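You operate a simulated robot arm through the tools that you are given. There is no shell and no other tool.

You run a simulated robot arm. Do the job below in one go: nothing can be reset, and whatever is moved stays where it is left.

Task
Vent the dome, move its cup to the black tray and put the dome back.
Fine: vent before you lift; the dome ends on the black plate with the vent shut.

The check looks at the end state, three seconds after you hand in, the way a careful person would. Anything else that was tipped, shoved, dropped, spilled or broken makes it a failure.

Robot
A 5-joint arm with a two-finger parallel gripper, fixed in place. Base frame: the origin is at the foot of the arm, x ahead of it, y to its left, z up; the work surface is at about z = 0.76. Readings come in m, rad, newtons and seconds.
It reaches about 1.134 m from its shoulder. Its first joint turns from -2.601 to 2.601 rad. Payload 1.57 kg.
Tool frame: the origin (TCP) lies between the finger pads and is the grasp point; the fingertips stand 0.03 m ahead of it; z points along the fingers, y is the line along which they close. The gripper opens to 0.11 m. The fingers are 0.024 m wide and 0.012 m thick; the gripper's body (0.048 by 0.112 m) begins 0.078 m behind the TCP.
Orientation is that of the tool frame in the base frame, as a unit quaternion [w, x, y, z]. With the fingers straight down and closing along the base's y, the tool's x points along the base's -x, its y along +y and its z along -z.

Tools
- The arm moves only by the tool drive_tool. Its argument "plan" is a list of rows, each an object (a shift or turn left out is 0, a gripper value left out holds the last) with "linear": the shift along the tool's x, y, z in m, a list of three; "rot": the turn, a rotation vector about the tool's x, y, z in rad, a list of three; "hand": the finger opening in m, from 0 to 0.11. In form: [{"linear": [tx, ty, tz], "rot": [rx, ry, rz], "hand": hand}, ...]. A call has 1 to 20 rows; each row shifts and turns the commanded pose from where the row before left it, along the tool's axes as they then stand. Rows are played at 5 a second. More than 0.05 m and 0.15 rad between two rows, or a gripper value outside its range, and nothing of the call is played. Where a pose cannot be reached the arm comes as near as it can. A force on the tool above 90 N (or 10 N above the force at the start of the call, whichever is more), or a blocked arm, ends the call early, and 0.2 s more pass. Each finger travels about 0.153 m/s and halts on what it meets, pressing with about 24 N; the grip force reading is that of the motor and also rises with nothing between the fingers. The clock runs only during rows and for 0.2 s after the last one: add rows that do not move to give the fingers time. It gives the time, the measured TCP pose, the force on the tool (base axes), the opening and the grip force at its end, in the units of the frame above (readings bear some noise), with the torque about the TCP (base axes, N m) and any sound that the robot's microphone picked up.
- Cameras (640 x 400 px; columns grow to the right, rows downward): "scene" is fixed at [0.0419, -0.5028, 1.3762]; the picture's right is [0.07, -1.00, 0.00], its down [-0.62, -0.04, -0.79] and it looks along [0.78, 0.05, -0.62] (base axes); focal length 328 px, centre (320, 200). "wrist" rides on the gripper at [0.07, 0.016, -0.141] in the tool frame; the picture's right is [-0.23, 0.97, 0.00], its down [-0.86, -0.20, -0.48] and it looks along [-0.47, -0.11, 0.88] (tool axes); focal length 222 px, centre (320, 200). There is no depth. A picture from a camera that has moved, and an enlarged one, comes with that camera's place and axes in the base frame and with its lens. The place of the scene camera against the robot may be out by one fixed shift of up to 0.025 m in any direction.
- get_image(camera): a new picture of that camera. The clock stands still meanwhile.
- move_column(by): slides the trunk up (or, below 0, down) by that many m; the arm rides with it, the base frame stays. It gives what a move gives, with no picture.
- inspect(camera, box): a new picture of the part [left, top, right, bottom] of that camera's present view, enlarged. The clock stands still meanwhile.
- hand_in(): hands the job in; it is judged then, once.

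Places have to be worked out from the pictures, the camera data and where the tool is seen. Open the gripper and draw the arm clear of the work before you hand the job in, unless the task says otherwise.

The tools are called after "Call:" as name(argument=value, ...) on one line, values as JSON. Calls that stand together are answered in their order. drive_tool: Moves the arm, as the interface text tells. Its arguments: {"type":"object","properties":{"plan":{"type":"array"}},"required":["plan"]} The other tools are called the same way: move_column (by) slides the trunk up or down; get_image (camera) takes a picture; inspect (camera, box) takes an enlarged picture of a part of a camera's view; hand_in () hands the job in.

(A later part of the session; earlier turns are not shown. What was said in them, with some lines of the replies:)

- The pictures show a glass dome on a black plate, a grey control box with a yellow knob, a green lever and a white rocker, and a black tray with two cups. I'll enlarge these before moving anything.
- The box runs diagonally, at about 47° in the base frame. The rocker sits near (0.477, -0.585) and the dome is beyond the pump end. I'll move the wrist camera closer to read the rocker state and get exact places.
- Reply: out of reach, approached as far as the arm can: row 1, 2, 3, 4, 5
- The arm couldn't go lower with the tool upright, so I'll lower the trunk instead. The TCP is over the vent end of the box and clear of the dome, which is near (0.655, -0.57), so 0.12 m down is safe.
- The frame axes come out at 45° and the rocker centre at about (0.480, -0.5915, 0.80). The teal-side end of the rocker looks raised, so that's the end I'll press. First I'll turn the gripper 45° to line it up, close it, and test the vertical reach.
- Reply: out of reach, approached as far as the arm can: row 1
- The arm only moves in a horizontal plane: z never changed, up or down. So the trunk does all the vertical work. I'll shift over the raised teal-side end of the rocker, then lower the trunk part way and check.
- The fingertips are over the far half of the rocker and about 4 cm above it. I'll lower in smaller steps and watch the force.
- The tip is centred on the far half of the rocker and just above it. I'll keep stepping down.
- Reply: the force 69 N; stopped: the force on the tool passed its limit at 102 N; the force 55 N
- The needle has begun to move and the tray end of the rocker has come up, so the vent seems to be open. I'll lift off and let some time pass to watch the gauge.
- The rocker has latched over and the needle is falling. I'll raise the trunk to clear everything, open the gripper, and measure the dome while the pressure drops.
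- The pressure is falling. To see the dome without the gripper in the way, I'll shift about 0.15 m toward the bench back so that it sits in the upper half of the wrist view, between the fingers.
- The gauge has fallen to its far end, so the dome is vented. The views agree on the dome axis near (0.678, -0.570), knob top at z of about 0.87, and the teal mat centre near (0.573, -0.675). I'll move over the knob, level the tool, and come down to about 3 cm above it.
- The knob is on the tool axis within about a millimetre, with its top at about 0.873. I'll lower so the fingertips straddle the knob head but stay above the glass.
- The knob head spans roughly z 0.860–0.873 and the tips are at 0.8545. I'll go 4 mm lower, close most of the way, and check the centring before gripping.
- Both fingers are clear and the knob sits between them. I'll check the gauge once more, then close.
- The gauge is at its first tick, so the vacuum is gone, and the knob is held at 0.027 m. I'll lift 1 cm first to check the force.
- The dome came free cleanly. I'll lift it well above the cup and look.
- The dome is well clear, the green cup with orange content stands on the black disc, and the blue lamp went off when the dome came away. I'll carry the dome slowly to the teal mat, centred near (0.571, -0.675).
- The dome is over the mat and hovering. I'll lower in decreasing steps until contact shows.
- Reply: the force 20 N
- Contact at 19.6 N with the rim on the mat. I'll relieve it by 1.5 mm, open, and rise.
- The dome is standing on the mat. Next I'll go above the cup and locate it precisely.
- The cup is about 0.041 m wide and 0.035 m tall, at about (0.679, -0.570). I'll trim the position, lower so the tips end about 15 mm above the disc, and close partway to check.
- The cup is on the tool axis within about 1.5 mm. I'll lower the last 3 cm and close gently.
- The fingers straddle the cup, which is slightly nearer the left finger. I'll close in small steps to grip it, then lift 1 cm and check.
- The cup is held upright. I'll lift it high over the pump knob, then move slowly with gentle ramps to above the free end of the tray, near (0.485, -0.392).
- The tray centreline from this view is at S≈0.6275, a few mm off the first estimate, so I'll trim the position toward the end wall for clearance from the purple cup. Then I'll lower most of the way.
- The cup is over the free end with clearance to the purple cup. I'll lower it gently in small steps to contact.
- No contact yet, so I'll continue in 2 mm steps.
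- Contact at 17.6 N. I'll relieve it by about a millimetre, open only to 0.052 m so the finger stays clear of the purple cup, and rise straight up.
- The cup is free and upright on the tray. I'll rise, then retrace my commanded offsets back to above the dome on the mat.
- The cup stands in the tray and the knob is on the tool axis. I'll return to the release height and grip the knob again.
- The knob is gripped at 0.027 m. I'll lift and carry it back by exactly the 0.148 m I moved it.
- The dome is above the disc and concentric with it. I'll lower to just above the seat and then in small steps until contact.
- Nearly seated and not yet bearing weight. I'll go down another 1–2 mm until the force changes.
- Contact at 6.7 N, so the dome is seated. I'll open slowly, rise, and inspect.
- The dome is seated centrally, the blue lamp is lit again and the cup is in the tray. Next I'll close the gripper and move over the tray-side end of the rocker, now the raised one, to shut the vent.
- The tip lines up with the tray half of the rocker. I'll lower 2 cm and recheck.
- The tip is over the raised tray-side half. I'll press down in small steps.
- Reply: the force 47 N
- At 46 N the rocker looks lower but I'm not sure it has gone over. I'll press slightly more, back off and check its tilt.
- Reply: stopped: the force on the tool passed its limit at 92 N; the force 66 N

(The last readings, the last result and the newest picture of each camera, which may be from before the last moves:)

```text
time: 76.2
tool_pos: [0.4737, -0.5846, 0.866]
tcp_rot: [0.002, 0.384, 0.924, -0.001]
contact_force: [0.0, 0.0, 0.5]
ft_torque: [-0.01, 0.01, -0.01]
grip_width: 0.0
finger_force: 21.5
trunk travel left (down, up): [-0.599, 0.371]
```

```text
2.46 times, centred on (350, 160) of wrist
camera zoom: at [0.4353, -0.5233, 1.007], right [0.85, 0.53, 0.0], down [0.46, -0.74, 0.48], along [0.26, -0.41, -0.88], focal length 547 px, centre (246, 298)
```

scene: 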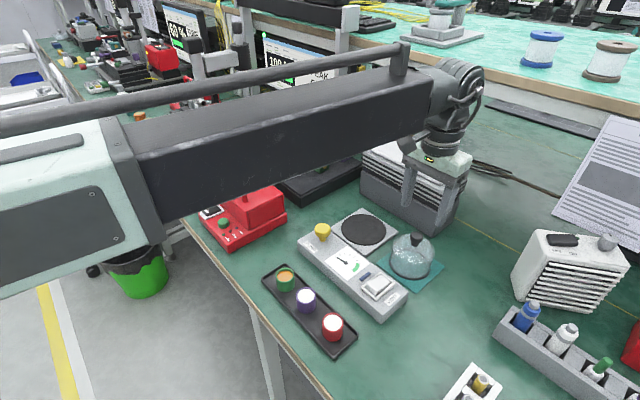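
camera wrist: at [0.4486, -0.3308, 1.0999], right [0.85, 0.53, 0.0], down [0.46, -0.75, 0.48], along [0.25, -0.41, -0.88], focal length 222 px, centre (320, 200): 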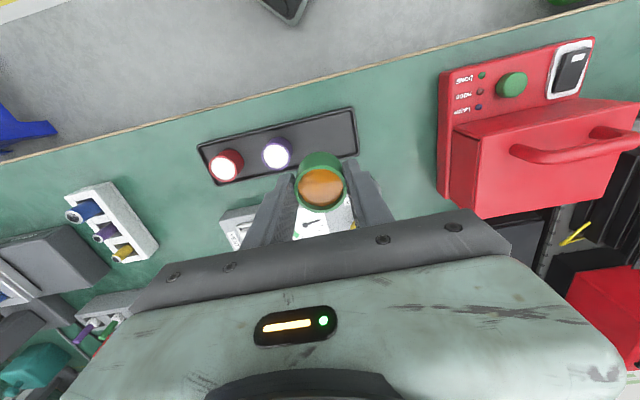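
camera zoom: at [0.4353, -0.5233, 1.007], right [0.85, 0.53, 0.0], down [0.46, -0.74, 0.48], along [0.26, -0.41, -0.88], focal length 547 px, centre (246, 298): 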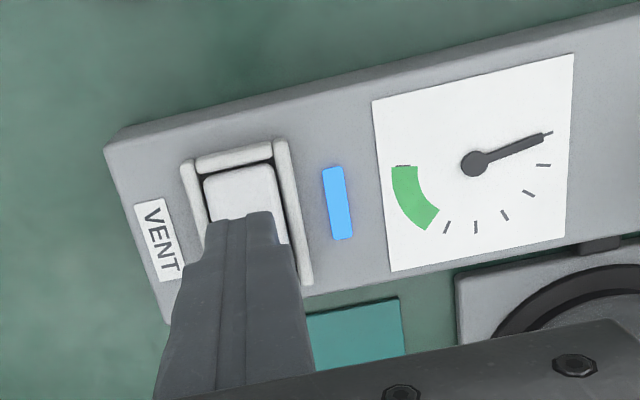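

The tray end of the rocker is down again, matching the start picture. I'll rise clear, open the gripper, retract to about the start pose and check the whole scene.

Call:
move_column(by=0.2)

Call:
drive_tool(plan=[{"linear": [0.02, 0.03, 0], "hand": 0.11}, {"linear": [0.02, 0.03, 0]}, {"linear": [0.02, 0.03, 0]}, {"linear": [0.02, 0.03, 0]}, {"linear": [0.02, 0.03, 0]}, {"linear": [0.02, 0.02, 0]}, {}, {}])

Call:
get_image(camera="scene")

Call:
inspect(camera="scene", box=[280, 180, 460, 330])

Call:
inspect(camera="scene", box=[345, 255, 415, 320])

Call:
inspect(camera="scene", box=[325, 185, 405, 250])

Call:
inspect(camera="scene", box=[255, 255, 365, 355])

```text
time: 78.4
tool_pos: [0.4739, -0.5856, 1.0651]
tcp_rot: [0.002, 0.382, 0.924, -0.001]
contact_force: [-0.6, -0.2, 0.5]
ft_torque: [0.01, 0.0, -0.01]
grip_width: 0.0
finger_force: 21.5
trunk travel left (down, up): [-0.799, 0.171]
```

```text
time: 80.2
tool_pos: [0.5095, -0.3813, 1.0655]
tcp_rot: [0.003, 0.382, 0.924, -0.001]
contact_force: [0.1, 0.0, 0.3]
ft_torque: [-0.01, 0.03, 0.01]
grip_width: 0.1101
finger_force: 0.1
trunk travel left (down, up): [-0.799, 0.171]
```

```text
taken
```

scene: 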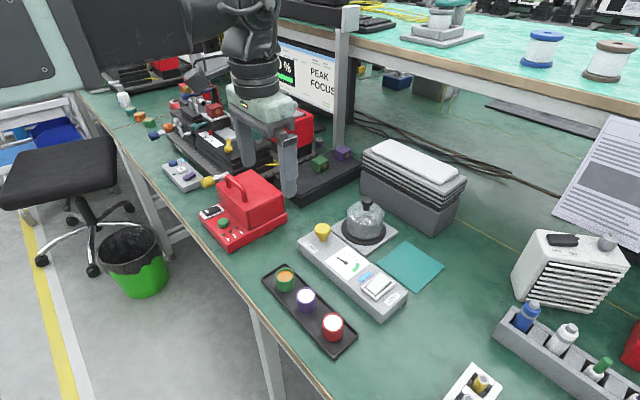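

```text
2.67 times, centred on (370, 255) of scene
camera zoom: at [0.0419, -0.5028, 1.3762], right [0.07, -1.0, 0.0], down [-0.62, -0.04, -0.79], along [0.78, 0.05, -0.62], focal length 873 px, centre (187, 53)
```

zoom: 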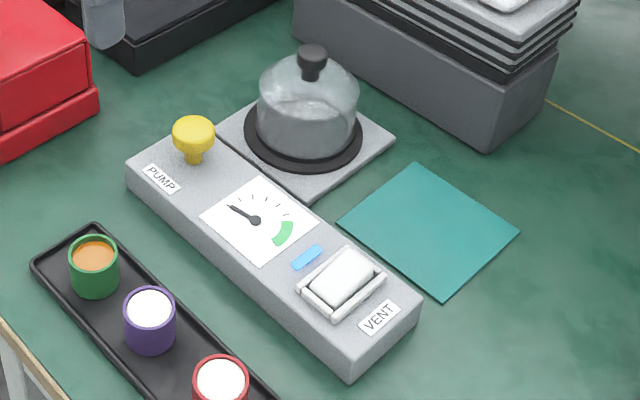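

```text
6.15 times, centred on (380, 288) of scene
camera zoom: at [0.0419, -0.5028, 1.3762], right [0.07, -1.0, 0.0], down [-0.62, -0.04, -0.79], along [0.78, 0.05, -0.62], focal length 2015 px, centre (-49, -338)
```

zoom: 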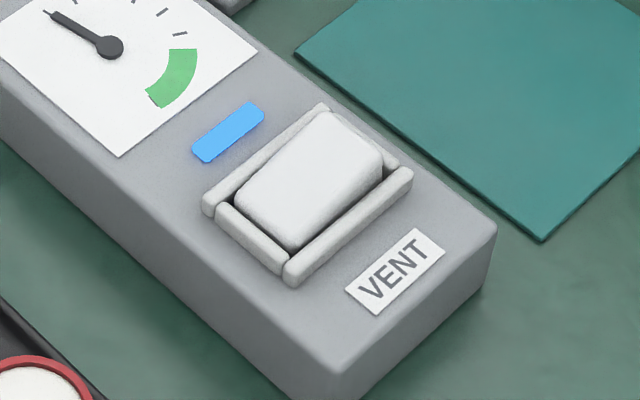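

```text
6.15 times, centred on (365, 218) of scene
camera zoom: at [0.0419, -0.5028, 1.3762], right [0.07, -1.0, 0.0], down [-0.62, -0.04, -0.79], along [0.78, 0.05, -0.62], focal length 2015 px, centre (43, 92)
```

zoom: 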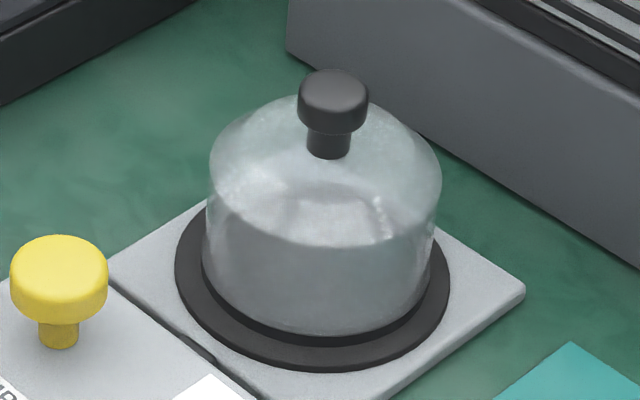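

```text
4.00 times, centred on (310, 305) of scene
camera zoom: at [0.0419, -0.5028, 1.3762], right [0.07, -1.0, 0.0], down [-0.62, -0.04, -0.79], along [0.78, 0.05, -0.62], focal length 1310 px, centre (360, -220)
```

zoom: 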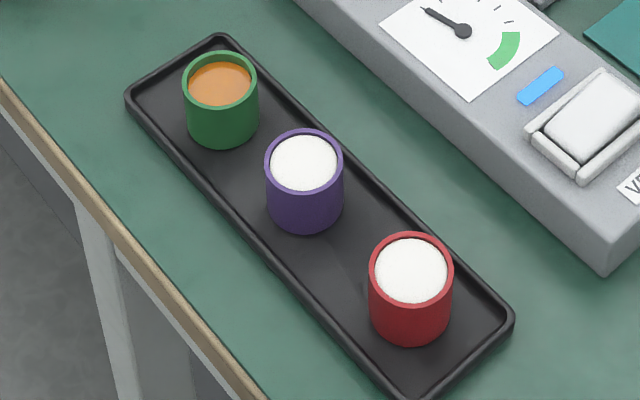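

The rocker looks the same as at the start, so the vent is shut. The dome sits centred on the black plate with the lamp lit, the green cup stands upright in the tray with its contents, and nothing else has moved. The gripper is open and clear, so I'm handing in.

Call:
hand_in()

```text
The job is handed in.
```

The job is done and handed in; I haven't had the check result back.

- **Vent:** I opened the vent first and waited until the gauge had dropped to zero before lifting the dome. It is shut again now, with the rocker looking as it did at the start.
- **Cup:** The green cup stands upright in the free end of the black tray. No spill shows in the last pictures.
- **Dome:** It is back on the black plate, centred, and the blue lamp is lit again. I rested it on the teal mat while moving the cup.
- **Pump:** I did not run it again, since you didn't ask for it, so the gauge still reads zero.

Both rocker presses hit the 90 N force limit, at 102 N and 92 N, and the robot stopped itself. The rocker moved over each time, and I saw no damage. In the last pictures, nothing else on the bench looks moved or tipped.
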